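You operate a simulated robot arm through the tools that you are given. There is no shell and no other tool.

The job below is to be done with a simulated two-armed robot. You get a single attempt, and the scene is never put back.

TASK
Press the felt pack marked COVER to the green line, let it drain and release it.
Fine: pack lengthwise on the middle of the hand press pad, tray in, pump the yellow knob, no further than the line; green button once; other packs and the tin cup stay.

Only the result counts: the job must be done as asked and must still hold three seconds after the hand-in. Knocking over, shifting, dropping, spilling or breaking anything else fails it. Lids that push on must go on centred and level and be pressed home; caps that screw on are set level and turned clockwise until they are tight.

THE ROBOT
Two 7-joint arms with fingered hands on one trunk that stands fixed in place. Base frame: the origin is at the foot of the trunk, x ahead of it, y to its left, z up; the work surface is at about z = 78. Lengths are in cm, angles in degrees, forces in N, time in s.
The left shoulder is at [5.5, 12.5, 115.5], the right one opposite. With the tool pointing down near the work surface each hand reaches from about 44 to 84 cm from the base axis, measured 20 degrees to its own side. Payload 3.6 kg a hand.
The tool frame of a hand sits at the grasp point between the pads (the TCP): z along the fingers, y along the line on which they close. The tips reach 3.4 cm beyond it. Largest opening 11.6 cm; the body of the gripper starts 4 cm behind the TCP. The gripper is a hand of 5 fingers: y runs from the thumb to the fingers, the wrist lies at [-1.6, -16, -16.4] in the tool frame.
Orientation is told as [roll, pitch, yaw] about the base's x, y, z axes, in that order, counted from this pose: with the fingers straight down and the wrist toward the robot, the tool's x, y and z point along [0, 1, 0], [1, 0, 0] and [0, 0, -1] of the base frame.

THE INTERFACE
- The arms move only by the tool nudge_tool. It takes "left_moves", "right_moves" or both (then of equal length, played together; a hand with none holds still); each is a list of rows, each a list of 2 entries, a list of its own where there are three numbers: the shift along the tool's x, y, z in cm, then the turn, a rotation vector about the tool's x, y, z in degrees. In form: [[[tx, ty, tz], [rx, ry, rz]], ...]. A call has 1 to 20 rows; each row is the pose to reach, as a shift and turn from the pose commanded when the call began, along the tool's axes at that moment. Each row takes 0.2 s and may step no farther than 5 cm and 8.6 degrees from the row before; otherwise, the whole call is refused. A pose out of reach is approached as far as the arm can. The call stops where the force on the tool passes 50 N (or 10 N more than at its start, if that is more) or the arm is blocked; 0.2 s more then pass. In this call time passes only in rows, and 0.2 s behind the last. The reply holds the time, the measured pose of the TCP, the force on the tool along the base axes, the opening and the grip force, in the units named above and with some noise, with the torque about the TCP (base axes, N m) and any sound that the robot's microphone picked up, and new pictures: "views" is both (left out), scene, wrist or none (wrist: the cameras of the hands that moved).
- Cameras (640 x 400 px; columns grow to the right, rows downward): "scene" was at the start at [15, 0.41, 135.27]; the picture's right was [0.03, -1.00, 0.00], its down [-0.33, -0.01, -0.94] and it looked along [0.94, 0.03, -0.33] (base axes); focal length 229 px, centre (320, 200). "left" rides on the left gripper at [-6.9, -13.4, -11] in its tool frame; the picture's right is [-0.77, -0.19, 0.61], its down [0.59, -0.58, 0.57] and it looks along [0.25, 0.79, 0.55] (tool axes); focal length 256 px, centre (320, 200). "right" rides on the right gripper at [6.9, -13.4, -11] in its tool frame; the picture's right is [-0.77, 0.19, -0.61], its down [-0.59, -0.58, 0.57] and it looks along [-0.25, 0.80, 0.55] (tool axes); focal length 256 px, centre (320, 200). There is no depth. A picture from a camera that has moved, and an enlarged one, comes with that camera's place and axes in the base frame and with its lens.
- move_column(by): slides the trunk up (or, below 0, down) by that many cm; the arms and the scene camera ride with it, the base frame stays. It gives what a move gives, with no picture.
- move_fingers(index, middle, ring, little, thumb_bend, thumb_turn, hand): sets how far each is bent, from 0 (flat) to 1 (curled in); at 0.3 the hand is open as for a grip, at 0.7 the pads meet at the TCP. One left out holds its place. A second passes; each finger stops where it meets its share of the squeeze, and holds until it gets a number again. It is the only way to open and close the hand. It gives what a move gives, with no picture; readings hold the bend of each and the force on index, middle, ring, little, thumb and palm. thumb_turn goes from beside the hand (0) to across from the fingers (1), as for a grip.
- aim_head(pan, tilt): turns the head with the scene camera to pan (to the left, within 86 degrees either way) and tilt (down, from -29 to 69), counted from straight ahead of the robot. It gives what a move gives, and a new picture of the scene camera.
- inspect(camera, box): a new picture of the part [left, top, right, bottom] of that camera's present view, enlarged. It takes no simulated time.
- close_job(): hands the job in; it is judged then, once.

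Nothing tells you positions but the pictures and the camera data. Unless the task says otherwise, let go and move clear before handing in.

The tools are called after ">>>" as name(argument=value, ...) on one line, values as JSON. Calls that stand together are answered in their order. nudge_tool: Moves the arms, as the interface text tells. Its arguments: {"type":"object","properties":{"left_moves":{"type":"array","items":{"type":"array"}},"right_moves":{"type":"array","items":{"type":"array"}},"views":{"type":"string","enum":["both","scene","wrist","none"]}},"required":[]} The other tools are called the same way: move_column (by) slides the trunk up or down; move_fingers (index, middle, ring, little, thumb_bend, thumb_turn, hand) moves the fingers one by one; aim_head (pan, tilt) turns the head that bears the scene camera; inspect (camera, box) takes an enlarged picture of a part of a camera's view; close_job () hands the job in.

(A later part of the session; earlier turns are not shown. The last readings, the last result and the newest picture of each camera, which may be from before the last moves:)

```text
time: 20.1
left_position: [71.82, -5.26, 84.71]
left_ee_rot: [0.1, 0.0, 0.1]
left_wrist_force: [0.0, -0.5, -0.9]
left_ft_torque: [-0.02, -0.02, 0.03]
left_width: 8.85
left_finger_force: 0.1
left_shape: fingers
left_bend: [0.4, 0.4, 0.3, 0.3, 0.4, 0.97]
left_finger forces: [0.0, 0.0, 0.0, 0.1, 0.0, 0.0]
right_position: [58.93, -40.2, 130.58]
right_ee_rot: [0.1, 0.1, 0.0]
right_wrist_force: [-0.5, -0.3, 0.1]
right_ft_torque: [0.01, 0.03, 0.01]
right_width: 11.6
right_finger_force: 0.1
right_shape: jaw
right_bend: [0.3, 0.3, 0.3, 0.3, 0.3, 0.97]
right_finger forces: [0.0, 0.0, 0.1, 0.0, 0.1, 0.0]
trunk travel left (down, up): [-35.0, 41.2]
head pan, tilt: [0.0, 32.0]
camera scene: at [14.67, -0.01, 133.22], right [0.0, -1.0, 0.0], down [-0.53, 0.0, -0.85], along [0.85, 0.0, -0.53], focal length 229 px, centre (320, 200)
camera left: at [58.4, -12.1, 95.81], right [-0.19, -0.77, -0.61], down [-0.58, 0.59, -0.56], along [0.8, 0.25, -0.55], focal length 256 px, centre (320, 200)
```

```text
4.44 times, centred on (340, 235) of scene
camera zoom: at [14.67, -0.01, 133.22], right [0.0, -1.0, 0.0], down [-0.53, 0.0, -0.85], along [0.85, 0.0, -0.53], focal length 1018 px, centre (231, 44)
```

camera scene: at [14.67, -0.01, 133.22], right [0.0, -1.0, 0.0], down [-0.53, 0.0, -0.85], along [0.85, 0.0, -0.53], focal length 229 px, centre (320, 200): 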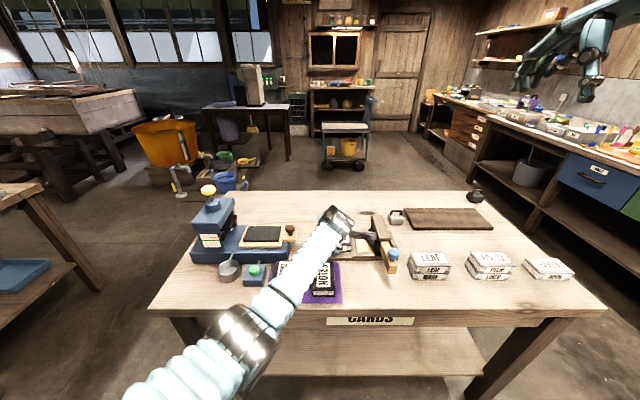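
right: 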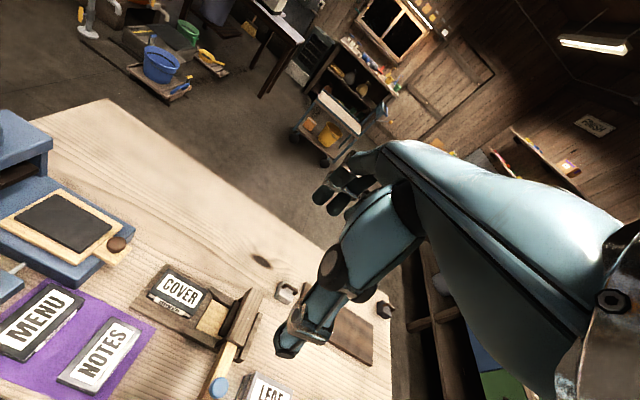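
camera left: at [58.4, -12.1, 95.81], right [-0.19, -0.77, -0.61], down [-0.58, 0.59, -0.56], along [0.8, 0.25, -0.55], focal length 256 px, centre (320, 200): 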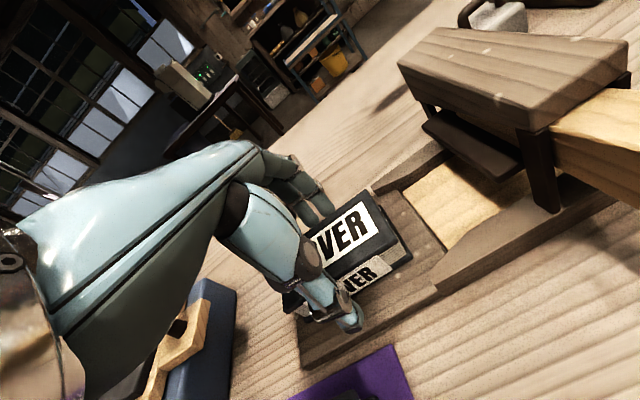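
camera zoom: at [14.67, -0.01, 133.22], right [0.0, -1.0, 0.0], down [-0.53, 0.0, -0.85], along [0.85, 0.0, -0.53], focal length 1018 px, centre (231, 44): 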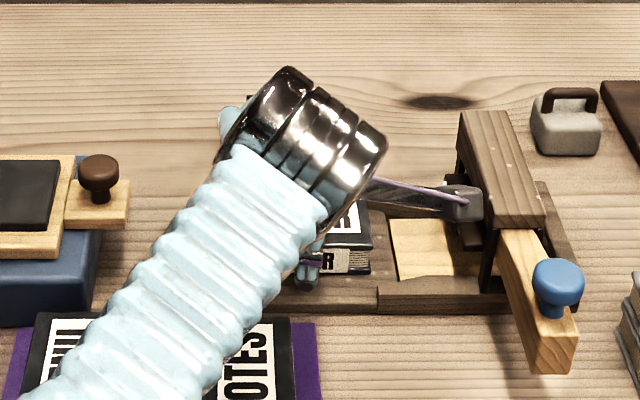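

The fingers are beyond the far edge and the thumb is in front of the near face. I'll lower about 1 cm more in small steps, watching the force.

>>> nudge_tool(left_moves=[[[0, 0, 0.4], [0, 0, 0]], [[0, 0, 0.7], [0, 0, 0]], [[0, 0, 1.0], [0, 0, 0]]], views="wrist")

>>> inspect(camera="left", box=[270, 160, 430, 350])

```text
time: 20.9
left_position: [71.73, -5.24, 83.72]
left_ee_rot: [0.0, 0.0, -0.1]
left_wrist_force: [-0.1, -0.1, -0.6]
left_ft_torque: [-0.05, -0.02, 0.05]
left_width: 8.85
left_finger_force: 0.1
left_shape: fingers
left_bend: [0.4, 0.4, 0.3, 0.3, 0.4, 0.97]
left_finger forces: [0.0, 0.0, 0.0, 0.1, 0.0, 0.1]
right_position: [59.08, -40.25, 130.92]
right_ee_rot: [0.1, 0.2, 0.0]
right_wrist_force: [1.3, 0.2, 0.3]
right_ft_torque: [-0.01, 0.04, 0.05]
right_width: 11.58
right_finger_force: 0.1
right_shape: jaw
right_bend: [0.3, 0.3, 0.3, 0.3, 0.3, 0.97]
right_finger forces: [0.1, 0.1, 0.0, 0.0, 0.0, 0.1]
trunk travel left (down, up): [-35.0, 41.2]
head pan, tilt: [0.0, 32.0]
camera left: at [58.38, -12.14, 94.81], right [-0.19, -0.77, -0.61], down [-0.58, 0.59, -0.56], along [0.8, 0.25, -0.55], focal length 256 px, centre (320, 200)
```

left: 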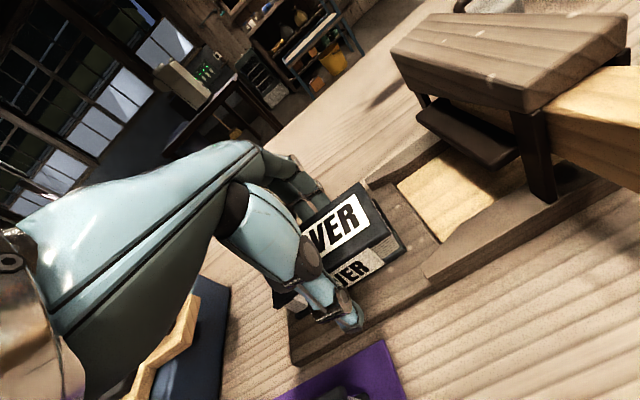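

```text
2.11 times, centred on (350, 255) of left
camera zoom: at [58.38, -12.14, 94.81], right [-0.19, -0.77, -0.61], down [-0.58, 0.59, -0.56], along [0.8, 0.25, -0.55], focal length 539 px, centre (257, 84)
```

zoom: 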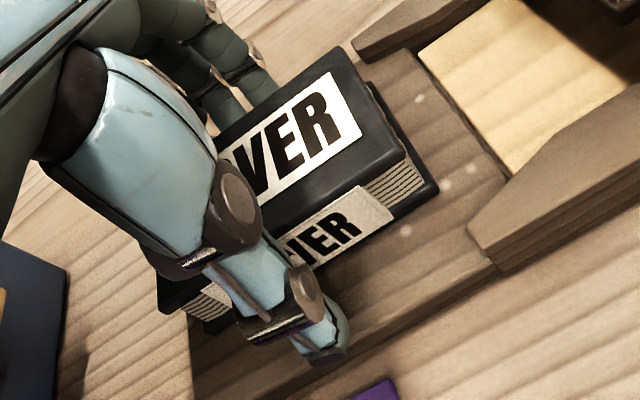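

The fingers are behind the far edge and the thumb in front, with no contact force yet. Now closing thumb, index and middle on the pack.

>>> move_fingers(hand="left", index=0.6, middle=0.6, thumb_bend=0.6)

>>> inspect(camera="left", box=[230, 130, 430, 370])

```text
time: 21.9
left_position: [71.84, -5.19, 83.71]
left_ee_rot: [0.0, 0.0, -0.1]
left_wrist_force: [-0.2, 0.5, -0.8]
left_ft_torque: [0.03, -0.03, -0.01]
left_width: 5.64
left_finger_force: 19.8
left_shape: fingers
left_bend: [0.53, 0.52, 0.3, 0.3, 0.53, 0.97]
left_finger forces: [10.0, 9.9, 0.0, 0.0, 19.6, 0.0]
right_position: [59.07, -40.2, 130.64]
right_ee_rot: [0.0, 0.1, 0.2]
right_wrist_force: [-0.5, 0.1, -0.4]
right_ft_torque: [0.03, 0.0, -0.01]
right_width: 11.61
right_finger_force: 0.0
right_shape: jaw
right_bend: [0.3, 0.3, 0.3, 0.3, 0.3, 0.97]
right_finger forces: [0.1, 0.1, 0.1, 0.1, 0.1, 0.1]
trunk travel left (down, up): [-35.0, 41.2]
head pan, tilt: [0.0, 32.0]
```

```text
1.67 times, centred on (330, 250) of left
camera zoom: at [58.38, -12.11, 94.81], right [-0.19, -0.77, -0.61], down [-0.58, 0.59, -0.56], along [0.79, 0.25, -0.55], focal length 427 px, centre (303, 117)
```

zoom: 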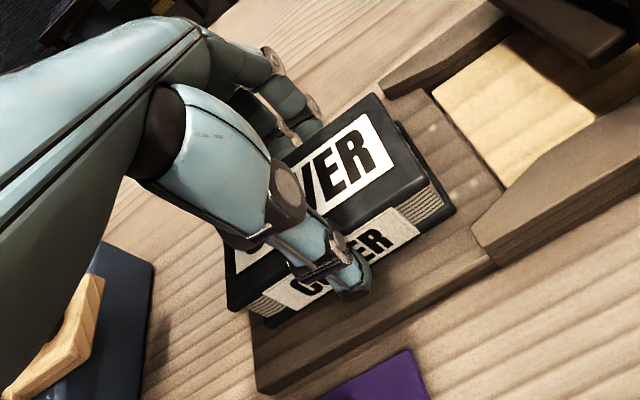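

The pack is gripped at about 20 N and looks straight. I'll lift it straight up and check that it hangs level.

>>> nudge_tool(left_moves=[[[0, 0, -1], [0, 0, 0]], [[0, 0, -2.5], [0, 0, 0]], [[0, 0, -4.5], [0, 0, 0]], [[0, 0, -6.5], [0, 0, 0]], [[0, 0, -8.5], [0, 0, 0]]], views="both")

>>> inspect(camera="left", box=[230, 130, 430, 370])

>>> inspect(camera="scene", box=[300, 190, 380, 280])

```text
time: 23.1
left_position: [71.96, -5.3, 92.21]
left_ee_rot: [0.1, -0.1, 0.0]
left_wrist_force: [0.6, -0.1, -1.1]
left_ft_torque: [0.01, -0.02, -0.01]
left_width: 5.65
left_finger_force: 20.4
left_shape: fingers
left_bend: [0.53, 0.52, 0.3, 0.3, 0.53, 0.97]
left_finger forces: [9.9, 9.9, 0.0, 0.0, 19.7, 0.1]
right_position: [59.08, -40.21, 130.69]
right_ee_rot: [0.1, 0.2, 0.1]
right_wrist_force: [-0.3, 0.4, -0.2]
right_ft_torque: [-0.01, 0.0, 0.03]
right_width: 11.61
right_finger_force: 0.1
right_shape: jaw
right_bend: [0.3, 0.3, 0.3, 0.3, 0.3, 0.97]
right_finger forces: [0.0, 0.0, 0.0, 0.0, 0.0, 0.0]
trunk travel left (down, up): [-35.0, 41.2]
head pan, tilt: [0.0, 32.0]
camera scene: at [14.66, -0.02, 133.22], right [0.0, -1.0, 0.0], down [-0.53, 0.0, -0.85], along [0.85, 0.0, -0.53], focal length 229 px, centre (320, 200)
camera left: at [58.4, -12.12, 103.36], right [-0.19, -0.77, -0.61], down [-0.58, 0.59, -0.56], along [0.79, 0.25, -0.55], focal length 256 px, centre (320, 200)
```

scene: 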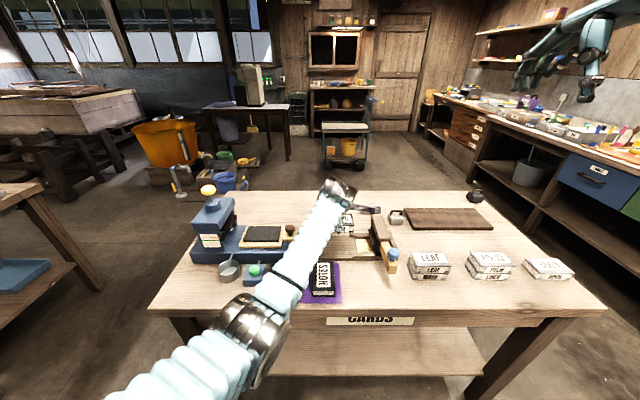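
left: 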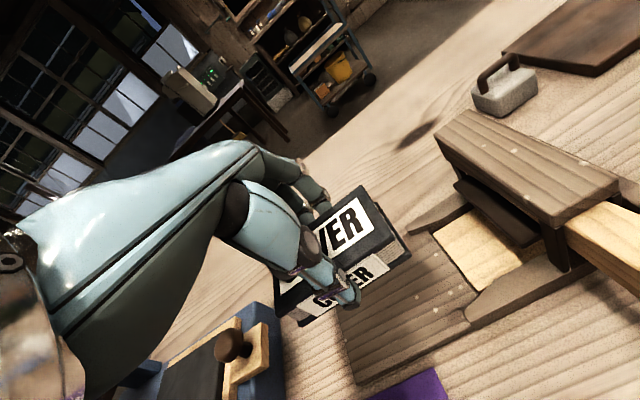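

```text
1.67 times, centred on (330, 250) of left
camera zoom: at [58.4, -12.12, 103.36], right [-0.19, -0.77, -0.61], down [-0.58, 0.59, -0.56], along [0.79, 0.25, -0.55], focal length 427 px, centre (303, 117)
```

zoom: 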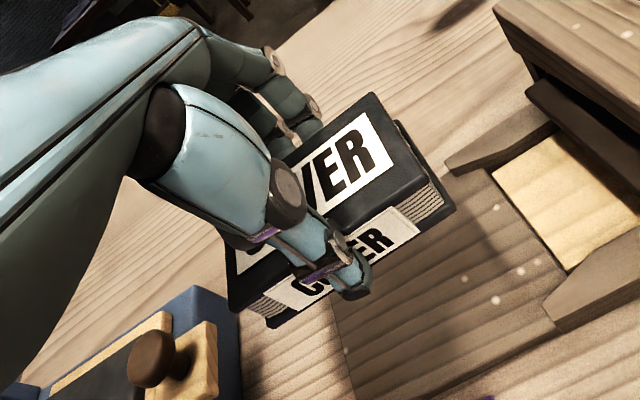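

```text
4.44 times, centred on (340, 235) of scene
camera zoom: at [14.66, -0.02, 133.22], right [0.0, -1.0, 0.0], down [-0.53, 0.0, -0.85], along [0.85, 0.0, -0.53], focal length 1018 px, centre (231, 44)
```

zoom: 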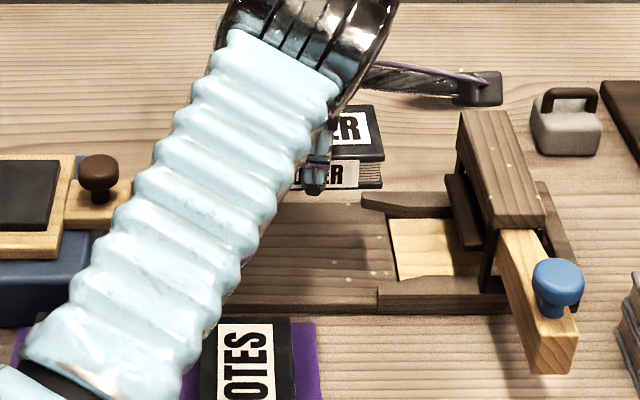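

The pack is held firmly and hangs level. I'll raise a bit more so it clears the brown tray knob, then carry it 23.7 cm to the left over the pad.

>>> nudge_tool(left_moves=[[[0, 0, -3.5], [0, 0, 0]], [[4, 0, -3.5], [0, 0, 0]], [[8, 0, -3.5], [0, 0, 0]], [[12, 0, -3.5], [0, 0, 0]], [[16, 0, -3.5], [0, 0, 0]], [[20, 0, -3.5], [0, 0, 0]], [[22, 0, -3.5], [0, 0, 0]], [[23.7, 0, -3.5], [0, 0, 0]]], views="both")

>>> inspect(camera="left", box=[200, 130, 520, 390])

>>> inspect(camera="scene", box=[180, 150, 320, 290])

```text
time: 24.9
left_position: [71.68, 18.62, 95.69]
left_ee_rot: [-0.1, 0.0, 0.1]
left_wrist_force: [0.2, 0.4, -0.7]
left_ft_torque: [-0.01, -0.02, 0.01]
left_width: 5.64
left_finger_force: 19.6
left_shape: fingers
left_bend: [0.53, 0.52, 0.3, 0.3, 0.53, 0.97]
left_finger forces: [9.8, 9.8, 0.0, 0.0, 19.4, 0.0]
right_position: [59.06, -40.05, 130.87]
right_ee_rot: [0.0, 0.1, 0.1]
right_wrist_force: [-0.3, -0.8, 0.1]
right_ft_torque: [-0.01, 0.02, 0.04]
right_width: 11.59
right_finger_force: 0.0
right_shape: jaw
right_bend: [0.3, 0.3, 0.3, 0.3, 0.3, 0.97]
right_finger forces: [0.1, 0.1, 0.0, 0.1, 0.1, 0.1]
trunk travel left (down, up): [-35.0, 41.2]
head pan, tilt: [0.0, 32.0]
camera scene: at [14.66, 0.11, 133.22], right [0.0, -1.0, 0.0], down [-0.53, 0.0, -0.85], along [0.85, 0.0, -0.53], focal length 229 px, centre (320, 200)
camera left: at [58.34, 11.73, 106.8], right [-0.19, -0.77, -0.61], down [-0.58, 0.59, -0.57], along [0.79, 0.25, -0.55], focal length 256 px, centre (320, 200)
```

scene: 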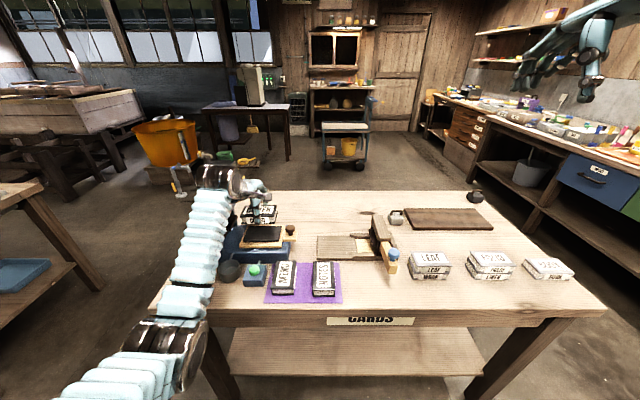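
left: 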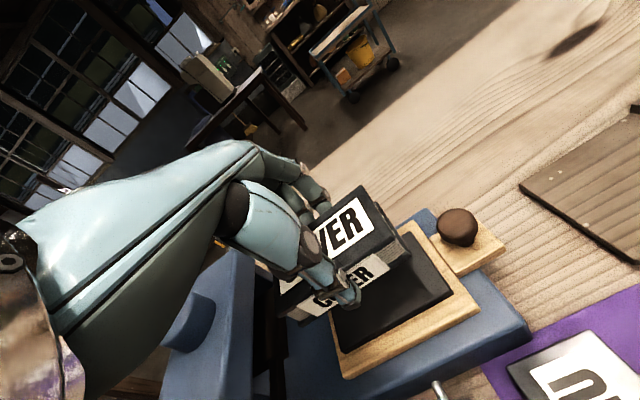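

```text
1.54 times, centred on (360, 260) of left
camera zoom: at [58.34, 11.73, 106.8], right [-0.19, -0.77, -0.61], down [-0.58, 0.59, -0.57], along [0.79, 0.25, -0.55], focal length 394 px, centre (258, 108)
```

zoom: 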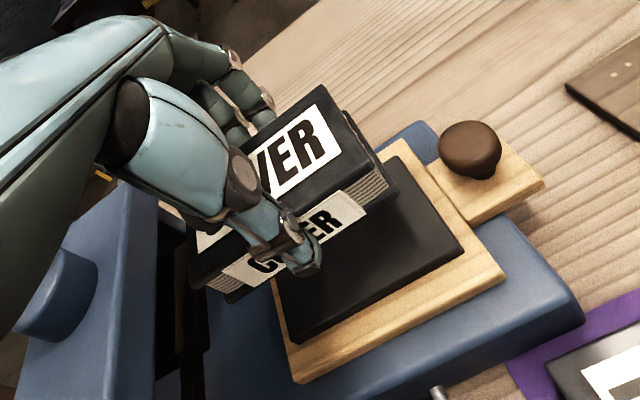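

```text
2.86 times, centred on (250, 220) of scene
camera zoom: at [14.66, 0.11, 133.22], right [0.0, -1.0, 0.0], down [-0.53, 0.0, -0.85], along [0.85, 0.0, -0.53], focal length 654 px, centre (520, 143)
```

zoom: 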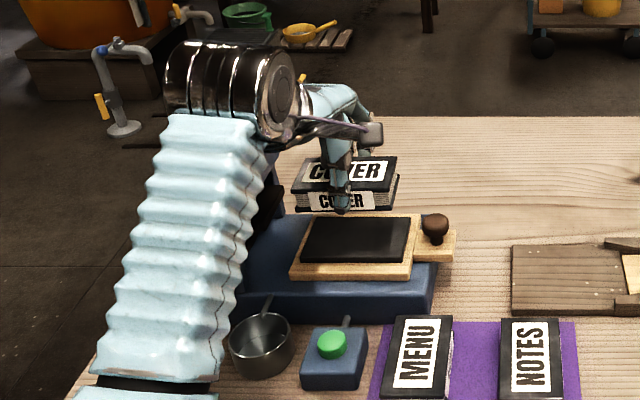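

The pack is above the pad, with the press head about 2 cm to the left of the open little finger. I'll zoom in to check clearance and alignment before lowering.

>>> inspect(camera="scene", box=[230, 175, 300, 255])

>>> inspect(camera="right", box=[0, 0, 640, 400])

>>> inspect(camera="left", box=[180, 140, 340, 390])

```text
5.00 times, centred on (265, 215) of scene
camera zoom: at [14.66, 0.11, 133.22], right [0.0, -1.0, 0.0], down [-0.53, 0.0, -0.85], along [0.85, 0.0, -0.53], focal length 1145 px, centre (595, 125)
```

zoom: 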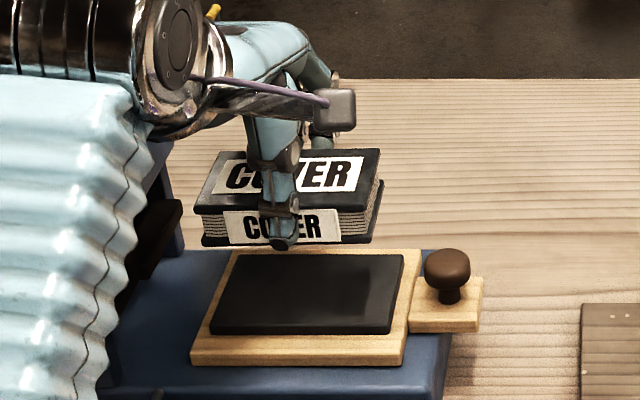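

```text
1.00 times, centred on (320, 200) of right (not enlarged: the box is as wide or as high as the picture)
camera zoom: at [45.64, -33.13, 141.86], right [0.19, -0.77, 0.61], down [-0.58, -0.59, -0.56], along [0.79, -0.25, -0.55], focal length 256 px, centre (320, 200)
```

zoom: 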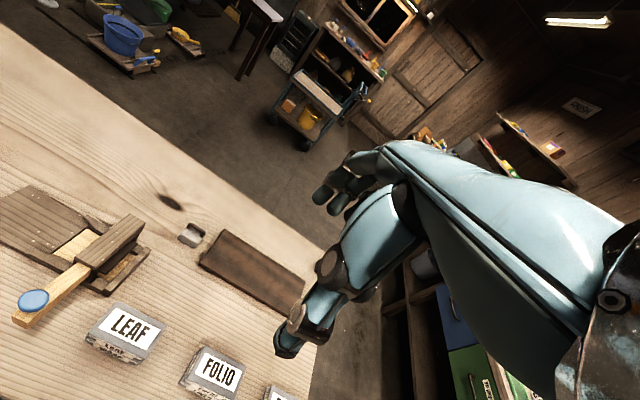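

```text
1.60 times, centred on (260, 265) of left
camera zoom: at [58.34, 11.73, 106.8], right [-0.19, -0.77, -0.61], down [-0.58, 0.59, -0.57], along [0.79, 0.25, -0.55], focal length 410 px, centre (416, 96)
```

zoom: 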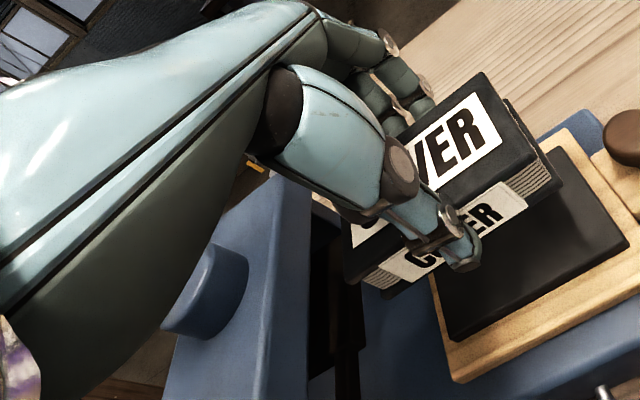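

Pack and pad are aligned to within a few millimetres, and there is clearance to the press head. I'll lower toward the pad, then creep down until I feel contact.

>>> nudge_tool(left_moves=[[[-0.05, 0.1, 1.5], [0, 0, 0]], [[-0.05, 0.1, 3], [0, 0, 0]], [[-0.05, 0.1, 4.5], [0, 0, 0]], [[-0.05, 0.1, 5.2], [0, 0, 0]]], views="both")

>>> inspect(camera="scene", box=[220, 180, 310, 275])

>>> inspect(camera="left", box=[220, 140, 460, 390])

```text
time: 25.9
left_position: [71.93, 18.45, 90.48]
left_ee_rot: [0.0, 0.1, 0.0]
left_wrist_force: [-0.7, 0.3, -1.6]
left_ft_torque: [0.0, -0.01, 0.01]
left_width: 5.65
left_finger_force: 19.5
left_shape: fingers
left_bend: [0.53, 0.52, 0.3, 0.3, 0.53, 0.97]
left_finger forces: [9.8, 9.8, 0.0, 0.0, 19.6, 0.0]
right_position: [59.11, -40.22, 130.75]
right_ee_rot: [0.0, 0.1, 0.1]
right_wrist_force: [-0.3, -1.1, -0.6]
right_ft_torque: [0.0, 0.01, 0.0]
right_width: 11.59
right_finger_force: 0.1
right_shape: jaw
right_bend: [0.3, 0.3, 0.3, 0.3, 0.3, 0.97]
right_finger forces: [0.1, 0.1, 0.0, 0.0, 0.1, 0.1]
trunk travel left (down, up): [-35.0, 41.2]
head pan, tilt: [0.0, 32.0]
camera scene: at [14.67, 0.05, 133.22], right [0.0, -1.0, 0.0], down [-0.53, 0.0, -0.85], along [0.85, 0.0, -0.53], focal length 229 px, centre (320, 200)
camera left: at [58.5, 11.59, 101.58], right [-0.19, -0.77, -0.61], down [-0.58, 0.59, -0.56], along [0.79, 0.25, -0.55], focal length 256 px, centre (320, 200)
```

scene: 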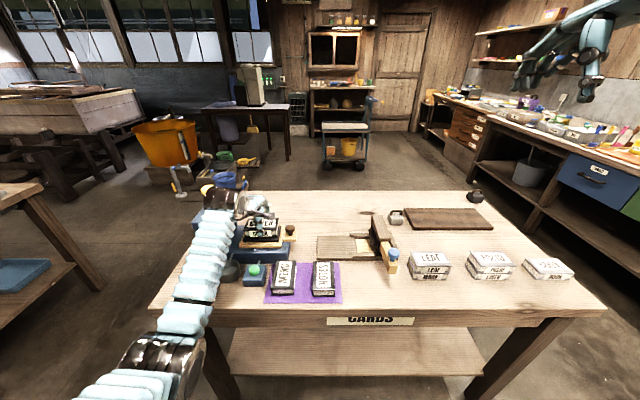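
left: 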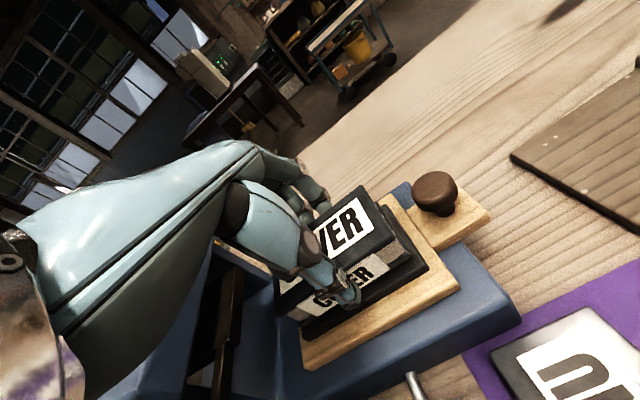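

```text
4.21 times, centred on (265, 228) of scene
camera zoom: at [14.67, 0.05, 133.22], right [0.0, -1.0, 0.0], down [-0.53, 0.0, -0.85], along [0.85, 0.0, -0.53], focal length 964 px, centre (552, 84)
```

zoom: 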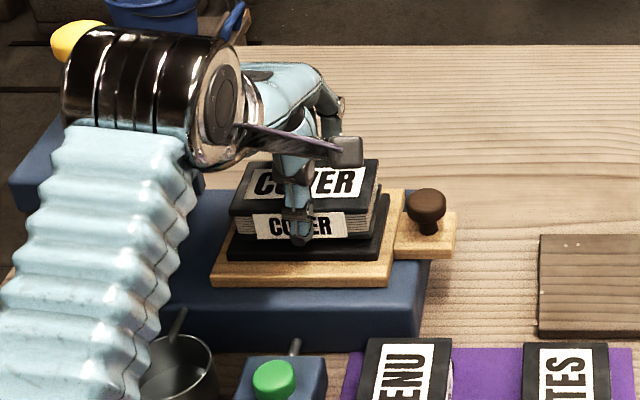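

```text
1.60 times, centred on (340, 265) of left
camera zoom: at [58.5, 11.59, 101.58], right [-0.19, -0.77, -0.61], down [-0.58, 0.59, -0.56], along [0.79, 0.25, -0.55], focal length 410 px, centre (288, 96)
```

zoom: 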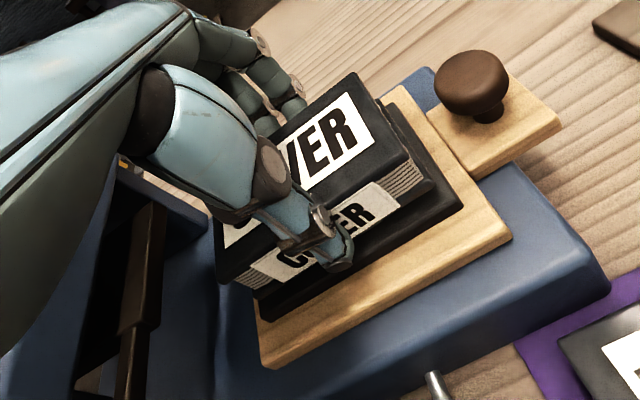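

The pack is about 1 cm above the pad with even margins. I'll creep down in small steps.

>>> nudge_tool(left_moves=[[[0, 0, 0.3], [0, 0, 0]], [[0, 0, 0.6], [0, 0, 0]]], views="none")

>>> nudge_tool(left_moves=[[[0, 0, 0.3], [0, 0, 0]]], views="wrist")

>>> inspect(camera="left", box=[220, 140, 460, 390])

```text
time: 26.4
left_position: [71.78, 18.52, 89.9]
left_ee_rot: [0.0, 0.1, 0.0]
left_wrist_force: [-0.2, -0.1, -2.4]
left_ft_torque: [0.03, 0.0, -0.03]
left_width: 5.64
left_finger_force: 19.7
left_shape: fingers
left_bend: [0.53, 0.52, 0.3, 0.3, 0.53, 0.97]
left_finger forces: [9.9, 9.8, 0.0, 0.0, 19.6, 0.0]
right_position: [59.03, -40.15, 130.74]
right_ee_rot: [0.0, 0.1, 0.1]
right_wrist_force: [-0.2, -0.7, 0.1]
right_ft_torque: [0.01, -0.02, 0.0]
right_width: 11.59
right_finger_force: 0.0
right_shape: jaw
right_bend: [0.3, 0.3, 0.3, 0.3, 0.3, 0.97]
right_finger forces: [0.1, 0.0, 0.0, 0.0, 0.1, 0.0]
trunk travel left (down, up): [-35.0, 41.2]
head pan, tilt: [0.0, 32.0]
```

```text
time: 26.9
left_position: [71.95, 18.47, 89.58]
left_ee_rot: [0.0, 0.1, 0.0]
left_wrist_force: [-0.4, 0.5, -0.7]
left_ft_torque: [0.0, 0.03, 0.03]
left_width: 5.67
left_finger_force: 19.9
left_shape: fingers
left_bend: [0.53, 0.52, 0.3, 0.3, 0.53, 0.97]
left_finger forces: [9.9, 9.8, 0.0, 0.0, 19.7, 0.0]
right_position: [59.0, -40.26, 130.81]
right_ee_rot: [-0.1, 0.0, 0.0]
right_wrist_force: [-0.1, 0.1, -0.2]
right_ft_torque: [-0.01, 0.01, 0.02]
right_width: 11.59
right_finger_force: 0.0
right_shape: jaw
right_bend: [0.3, 0.3, 0.3, 0.3, 0.3, 0.97]
right_finger forces: [0.0, 0.0, 0.0, 0.1, 0.0, 0.0]
trunk travel left (down, up): [-35.0, 41.2]
head pan, tilt: [0.0, 32.0]
camera left: at [58.48, 11.6, 100.74], right [-0.19, -0.77, -0.61], down [-0.58, 0.59, -0.57], along [0.8, 0.25, -0.55], focal length 256 px, centre (320, 200)
```

left: 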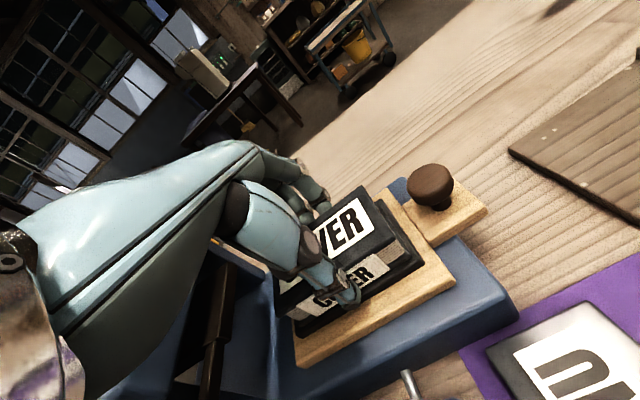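

```text
1.60 times, centred on (340, 265) of left
camera zoom: at [58.48, 11.6, 100.74], right [-0.19, -0.77, -0.61], down [-0.58, 0.59, -0.57], along [0.8, 0.25, -0.55], focal length 410 px, centre (288, 96)
```

zoom: 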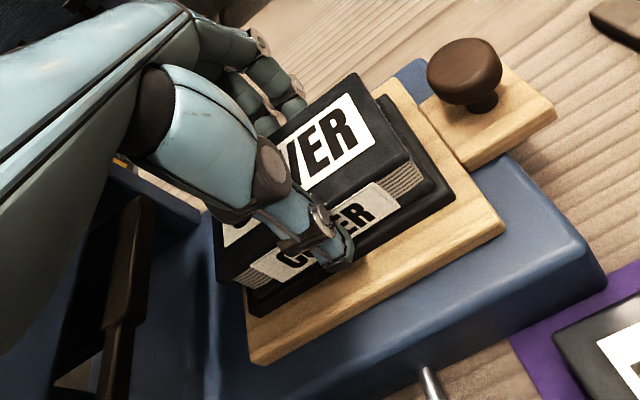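

There is no contact yet, so I'll continue in 2–3 mm steps.

>>> nudge_tool(left_moves=[[[0, 0, 0.25], [0, 0, 0]]], views="none")

>>> nudge_tool(left_moves=[[[0, 0, 0.2], [0, 0, 0]]], views="none")

```text
time: 27.2
left_position: [71.89, 18.55, 89.44]
left_ee_rot: [0.0, -0.1, 0.0]
left_wrist_force: [-0.8, 0.1, 2.5]
left_ft_torque: [0.03, 0.06, 0.03]
left_width: 5.64
left_finger_force: 19.8
left_shape: fingers
left_bend: [0.53, 0.52, 0.3, 0.3, 0.53, 0.97]
left_finger forces: [9.8, 9.6, 0.1, 0.0, 20.2, 0.0]
right_position: [59.02, -40.11, 130.77]
right_ee_rot: [-0.1, 0.0, 0.1]
right_wrist_force: [0.2, 0.4, 0.2]
right_ft_torque: [0.0, -0.02, -0.02]
right_width: 11.6
right_finger_force: 0.0
right_shape: jaw
right_bend: [0.3, 0.3, 0.3, 0.3, 0.3, 0.97]
right_finger forces: [0.0, 0.0, 0.0, 0.0, 0.0, 0.0]
trunk travel left (down, up): [-35.0, 41.2]
head pan, tilt: [0.0, 32.0]
```

```text
time: 27.6
left_position: [71.82, 18.47, 89.42]
left_ee_rot: [-0.1, -0.2, 0.0]
left_wrist_force: [0.8, 0.8, 7.2]
left_ft_torque: [0.04, 0.04, 0.04]
left_width: 5.62
left_finger_force: 20.0
left_shape: fingers
left_bend: [0.53, 0.52, 0.3, 0.3, 0.53, 0.97]
left_finger forces: [10.4, 10.0, 0.0, 0.1, 20.1, 0.0]
right_position: [59.05, -40.07, 130.77]
right_ee_rot: [0.0, 0.0, 0.0]
right_wrist_force: [-0.1, -1.0, 0.1]
right_ft_torque: [0.03, 0.02, -0.01]
right_width: 11.59
right_finger_force: 0.0
right_shape: jaw
right_bend: [0.3, 0.3, 0.3, 0.3, 0.3, 0.97]
right_finger forces: [0.0, 0.0, 0.0, 0.1, 0.1, 0.0]
trunk travel left (down, up): [-35.0, 41.2]
head pan, tilt: [0.0, 32.0]
```

Contact is confirmed (about 7 N upward), so the pack is on the pad. I'll ease off slightly and release it.

>>> nudge_tool(left_moves=[[[0, 0, -0.2], [0, 0, 0]]], views="none")

>>> move_fingers(hand="left", index=0.4, middle=0.4, thumb_bend=0.4)

>>> inspect(camera="left", box=[220, 140, 460, 390])

>>> inspect(camera="scene", box=[220, 180, 310, 275])

```text
time: 28.1
left_position: [71.91, 18.42, 89.51]
left_ee_rot: [-0.1, 0.0, 0.0]
left_wrist_force: [1.0, 1.4, 4.4]
left_ft_torque: [0.03, 0.0, -0.01]
left_width: 5.61
left_finger_force: 20.2
left_shape: fingers
left_bend: [0.53, 0.52, 0.3, 0.3, 0.53, 0.97]
left_finger forces: [10.7, 10.5, 0.0, 0.0, 19.8, 0.1]
right_position: [58.99, -40.19, 130.72]
right_ee_rot: [0.0, 0.1, 0.0]
right_wrist_force: [1.0, 0.5, 0.5]
right_ft_torque: [0.02, -0.04, -0.02]
right_width: 11.6
right_finger_force: 0.0
right_shape: jaw
right_bend: [0.3, 0.3, 0.3, 0.3, 0.3, 0.97]
right_finger forces: [0.0, 0.0, 0.0, 0.1, 0.1, 0.1]
trunk travel left (down, up): [-35.0, 41.2]
head pan, tilt: [0.0, 32.0]
```

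```text
time: 29.1
left_position: [72.08, 18.45, 89.4]
left_ee_rot: [0.0, 0.0, 0.0]
left_wrist_force: [0.2, -0.2, 0.1]
left_ft_torque: [-0.02, 0.02, -0.02]
left_width: 8.82
left_finger_force: 0.0
left_shape: fingers
left_bend: [0.4, 0.4, 0.3, 0.3, 0.4, 0.97]
left_finger forces: [0.0, 0.0, 0.0, 0.0, 0.0, 0.0]
right_position: [58.98, -40.1, 130.89]
right_ee_rot: [0.0, 0.2, 0.0]
right_wrist_force: [-0.4, -0.1, 0.8]
right_ft_torque: [-0.02, 0.02, -0.01]
right_width: 11.59
right_finger_force: 0.1
right_shape: jaw
right_bend: [0.3, 0.3, 0.3, 0.3, 0.3, 0.97]
right_finger forces: [0.0, 0.1, 0.0, 0.0, 0.0, 0.0]
trunk travel left (down, up): [-35.0, 41.2]
head pan, tilt: [0.0, 32.0]
```

```text
1.60 times, centred on (340, 265) of left
camera zoom: at [58.49, 11.57, 100.48], right [-0.19, -0.77, -0.61], down [-0.58, 0.59, -0.56], along [0.79, 0.25, -0.55], focal length 410 px, centre (288, 96)
```

zoom: 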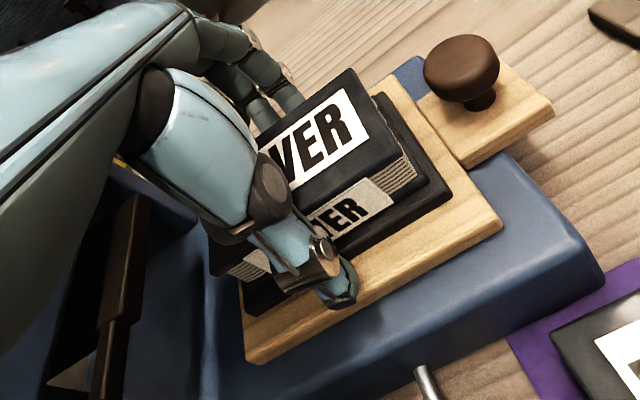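

```text
4.21 times, centred on (265, 228) of scene
camera zoom: at [14.65, 0.04, 133.22], right [0.0, -1.0, 0.0], down [-0.53, 0.0, -0.85], along [0.85, 0.0, -0.53], focal length 964 px, centre (552, 84)
```

zoom: 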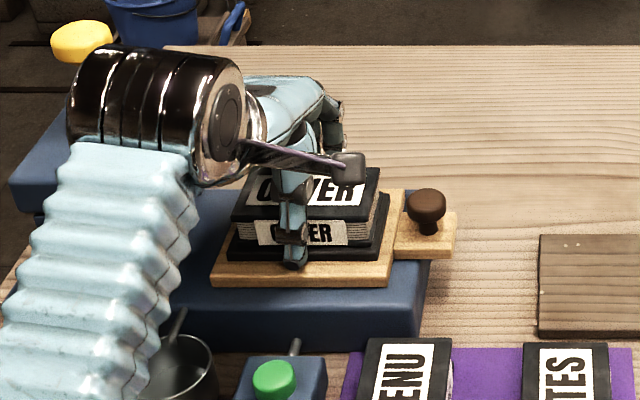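

The pack is released. I'll lift straight up and back off toward the robot to check the placement.

>>> nudge_tool(left_moves=[[[0, 0, -2], [0, 0, 0]], [[0, 0, -5], [0, 0, 0]], [[0, 0, -9], [0, 0, 0]], [[0, 0, -13.5], [0, 0, 0]], [[0, -4, -16], [0, 0, 0]], [[0, -8, -18], [0, 0, 0]], [[0, -12, -20], [0, 0, 0]], [[0, -16, -20], [0, 0, 0]]], views="both")

>>> inspect(camera="scene", box=[180, 180, 310, 290])

>>> inspect(camera="left", box=[320, 130, 640, 400])

```text
time: 30.9
left_position: [55.57, 18.71, 109.35]
left_ee_rot: [0.0, 0.0, 0.3]
left_wrist_force: [0.1, 1.6, -0.5]
left_ft_torque: [0.01, 0.0, 0.01]
left_width: 8.85
left_finger_force: 0.0
left_shape: fingers
left_bend: [0.4, 0.4, 0.3, 0.3, 0.4, 0.97]
left_finger forces: [0.0, 0.0, 0.0, 0.1, 0.0, 0.0]
right_position: [59.03, -39.87, 130.94]
right_ee_rot: [-0.2, -0.1, 0.2]
right_wrist_force: [-0.4, 1.1, 0.1]
right_ft_torque: [-0.05, -0.02, -0.02]
right_width: 11.61
right_finger_force: 0.0
right_shape: jaw
right_bend: [0.3, 0.3, 0.3, 0.3, 0.3, 0.97]
right_finger forces: [0.0, 0.1, 0.1, 0.0, 0.0, 0.0]
trunk travel left (down, up): [-35.0, 41.2]
head pan, tilt: [0.0, 32.0]
camera scene: at [14.53, 0.26, 133.24], right [0.0, -1.0, 0.0], down [-0.53, 0.0, -0.85], along [0.85, 0.0, -0.53], focal length 229 px, centre (320, 200)
camera left: at [42.25, 11.75, 120.48], right [-0.19, -0.77, -0.61], down [-0.58, 0.59, -0.57], along [0.79, 0.25, -0.55], focal length 256 px, centre (320, 200)
```

scene: 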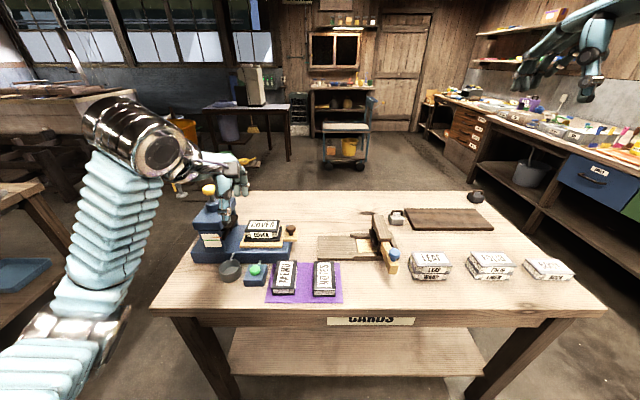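
left: 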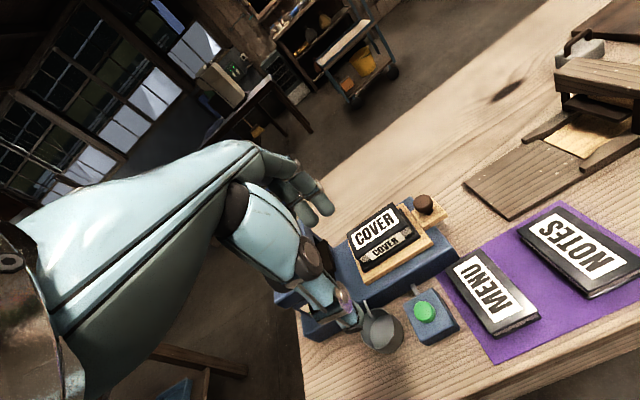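

```text
3.64 times, centred on (245, 235) of scene
camera zoom: at [14.53, 0.26, 133.24], right [0.0, -1.0, 0.0], down [-0.53, 0.0, -0.85], along [0.85, 0.0, -0.53], focal length 833 px, centre (593, 73)
```

zoom: 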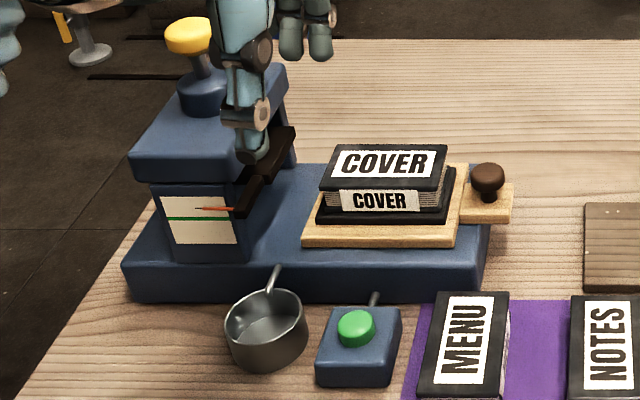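

```text
1.48 times, centred on (480, 265) of left
camera zoom: at [42.25, 11.75, 120.48], right [-0.19, -0.77, -0.61], down [-0.58, 0.59, -0.57], along [0.79, 0.25, -0.55], focal length 379 px, centre (83, 104)
```

zoom: 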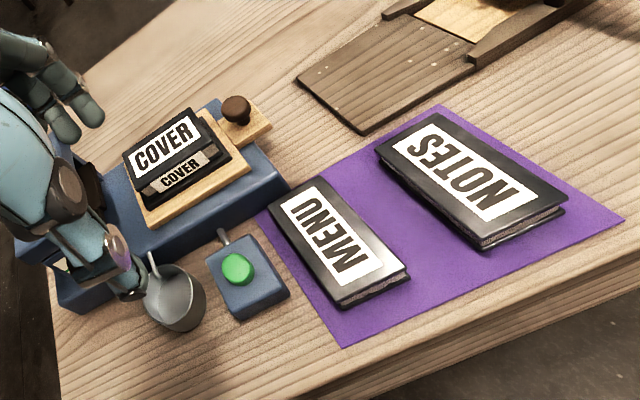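

The pack sits on the pad. I'll zoom in to check how well it is centred and where the pointer is.

>>> inspect(camera="scene", box=[235, 208, 305, 252])

>>> inspect(camera="scene", box=[195, 215, 250, 255])

>>> inspect(camera="left", box=[330, 170, 460, 290])

```text
9.09 times, centred on (270, 230) of scene
camera zoom: at [14.53, 0.26, 133.24], right [0.0, -1.0, 0.0], down [-0.53, 0.0, -0.85], along [0.85, 0.0, -0.53], focal length 2082 px, centre (774, -73)
```

zoom: 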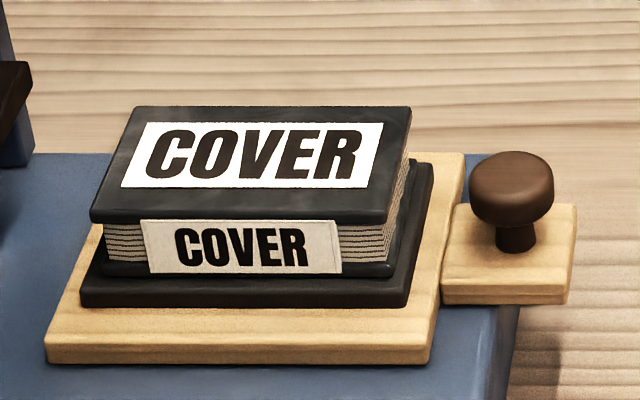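

```text
10.00 times, centred on (222, 235) of scene
camera zoom: at [14.53, 0.26, 133.24], right [0.0, -1.0, 0.0], down [-0.53, 0.0, -0.85], along [0.85, 0.0, -0.53], focal length 2290 px, centre (1295, -150)
```

zoom: 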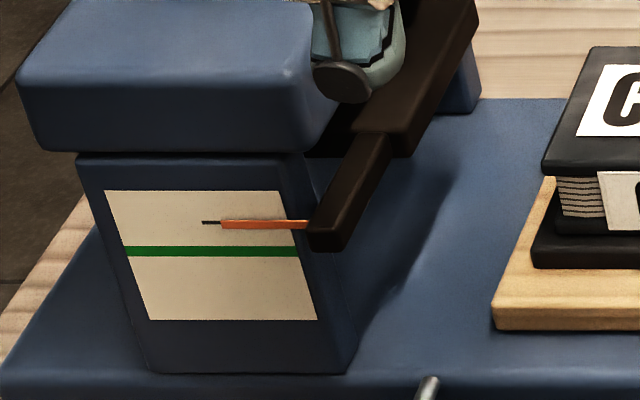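

```text
3.33 times, centred on (395, 230) of left
camera zoom: at [42.25, 11.75, 120.48], right [-0.19, -0.77, -0.61], down [-0.58, 0.59, -0.57], along [0.79, 0.25, -0.55], focal length 853 px, centre (70, 100)
```

zoom: 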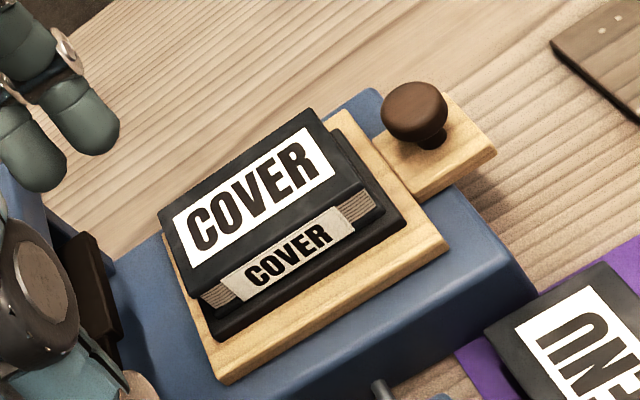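

The pack is lengthwise and centred on the pad, and the pointer is above the green line. Next I'll push the tray in by its brown knob, near (71.4, 9.5, 87). I'll curl three fingers, bring thumb and index nearly together, roll the hand 30° so the tips lead, and go to the right of the knob.

>>> move_fingers(hand="left", index=0.63, middle=1.0, ring=1.0, little=1.0, thumb_bend=0.63)

>>> nudge_tool(left_moves=[[[-4, 0, 0], [0, 0, 0]], [[-8, 0, 0], [0, 0, 0]], [[-12, 0, 0], [0, 0, 0]], [[-15.7, 0, 0], [0, 0, 0]], [[-15.7, 4, 2], [0, 7.5, 0]], [[-15.7, 8, 4], [0, 15, 0]], [[-15.7, 12, 6], [0, 22.5, 0]], [[-15.7, 15.9, 8], [0, 30, 0]]], views="both")

>>> inspect(camera="scene", box=[230, 150, 350, 260])

>>> inspect(camera="left", box=[160, 100, 480, 390])

```text
time: 31.9
left_position: [55.76, 18.53, 109.26]
left_ee_rot: [-0.1, 0.0, 0.0]
left_wrist_force: [0.0, 0.5, -0.5]
left_ft_torque: [-0.01, -0.03, 0.0]
left_width: 2.21
left_finger_force: 0.0
left_shape: fingers
left_bend: [0.63, 1.0, 1.0, 1.0, 0.63, 0.97]
left_finger forces: [0.0, 0.1, 0.0, 0.0, 0.0, 0.0]
right_position: [58.97, -40.12, 130.84]
right_ee_rot: [0.0, 0.2, 0.1]
right_wrist_force: [0.2, 0.2, -0.2]
right_ft_torque: [0.01, -0.03, -0.02]
right_width: 11.58
right_finger_force: 0.0
right_shape: jaw
right_bend: [0.3, 0.3, 0.3, 0.3, 0.3, 0.97]
right_finger forces: [0.0, 0.0, 0.0, 0.1, 0.1, 0.0]
trunk travel left (down, up): [-35.0, 41.2]
head pan, tilt: [0.0, 32.0]
```

```text
time: 33.6
left_position: [72.0, 2.67, 101.26]
left_ee_rot: [30.2, 0.0, -0.1]
left_wrist_force: [0.4, -0.6, 0.3]
left_ft_torque: [0.0, 0.0, 0.0]
left_width: 2.21
left_finger_force: 0.0
left_shape: fingers
left_bend: [0.63, 1.0, 1.0, 1.0, 0.63, 0.97]
left_finger forces: [0.0, 0.0, 0.0, 0.0, 0.0, 0.0]
right_position: [59.2, -40.33, 130.74]
right_ee_rot: [0.0, 0.1, 0.0]
right_wrist_force: [0.1, -0.8, 0.1]
right_ft_torque: [0.02, -0.01, 0.01]
right_width: 11.59
right_finger_force: 0.0
right_shape: jaw
right_bend: [0.3, 0.3, 0.3, 0.3, 0.3, 0.97]
right_finger forces: [0.1, 0.0, 0.1, 0.0, 0.0, 0.1]
trunk travel left (down, up): [-35.0, 41.2]
head pan, tilt: [0.0, 32.0]
camera scene: at [14.81, -0.13, 133.21], right [0.0, -1.0, 0.0], down [-0.53, 0.0, -0.85], along [0.85, 0.0, -0.53], focal length 229 px, centre (320, 200)
camera left: at [58.51, -8.86, 107.44], right [-0.19, -0.36, -0.92], down [-0.58, 0.8, -0.19], along [0.8, 0.49, -0.35], focal length 256 px, centre (320, 200)
```

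scene: 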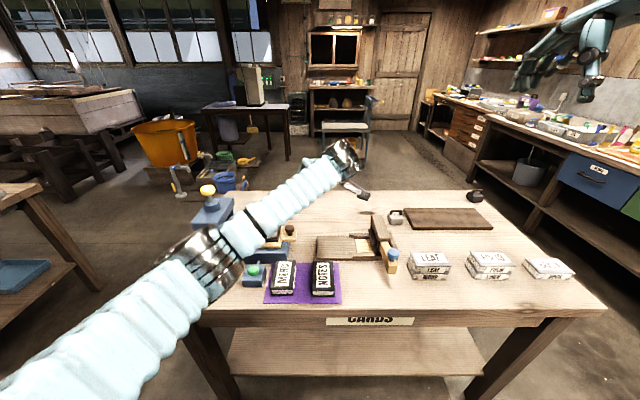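
left: 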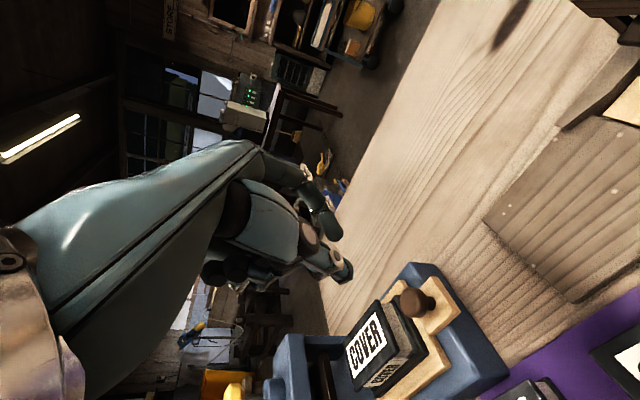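

```text
3.64 times, centred on (290, 205) of scene
camera zoom: at [14.81, -0.13, 133.21], right [0.0, -1.0, 0.0], down [-0.53, 0.0, -0.85], along [0.85, 0.0, -0.53], focal length 833 px, centre (429, 182)
```

zoom: 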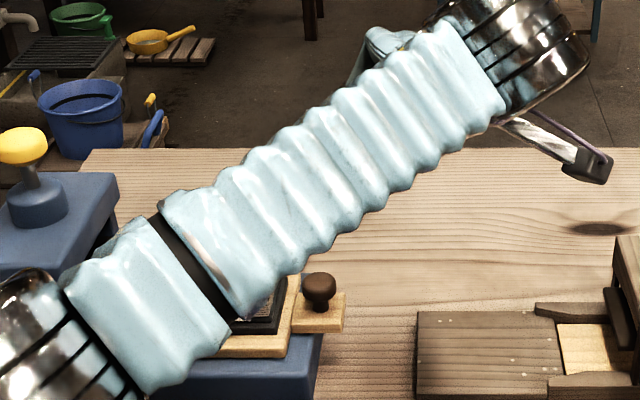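

```text
1.38 times, centred on (320, 245) of left
camera zoom: at [58.51, -8.86, 107.44], right [-0.19, -0.36, -0.92], down [-0.58, 0.8, -0.19], along [0.8, 0.49, -0.35], focal length 353 px, centre (320, 138)
```

zoom: 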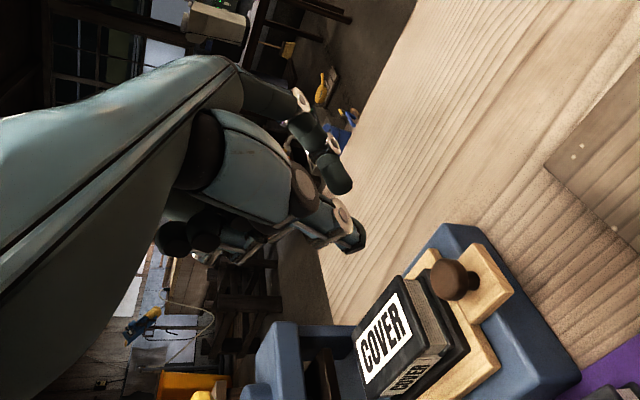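

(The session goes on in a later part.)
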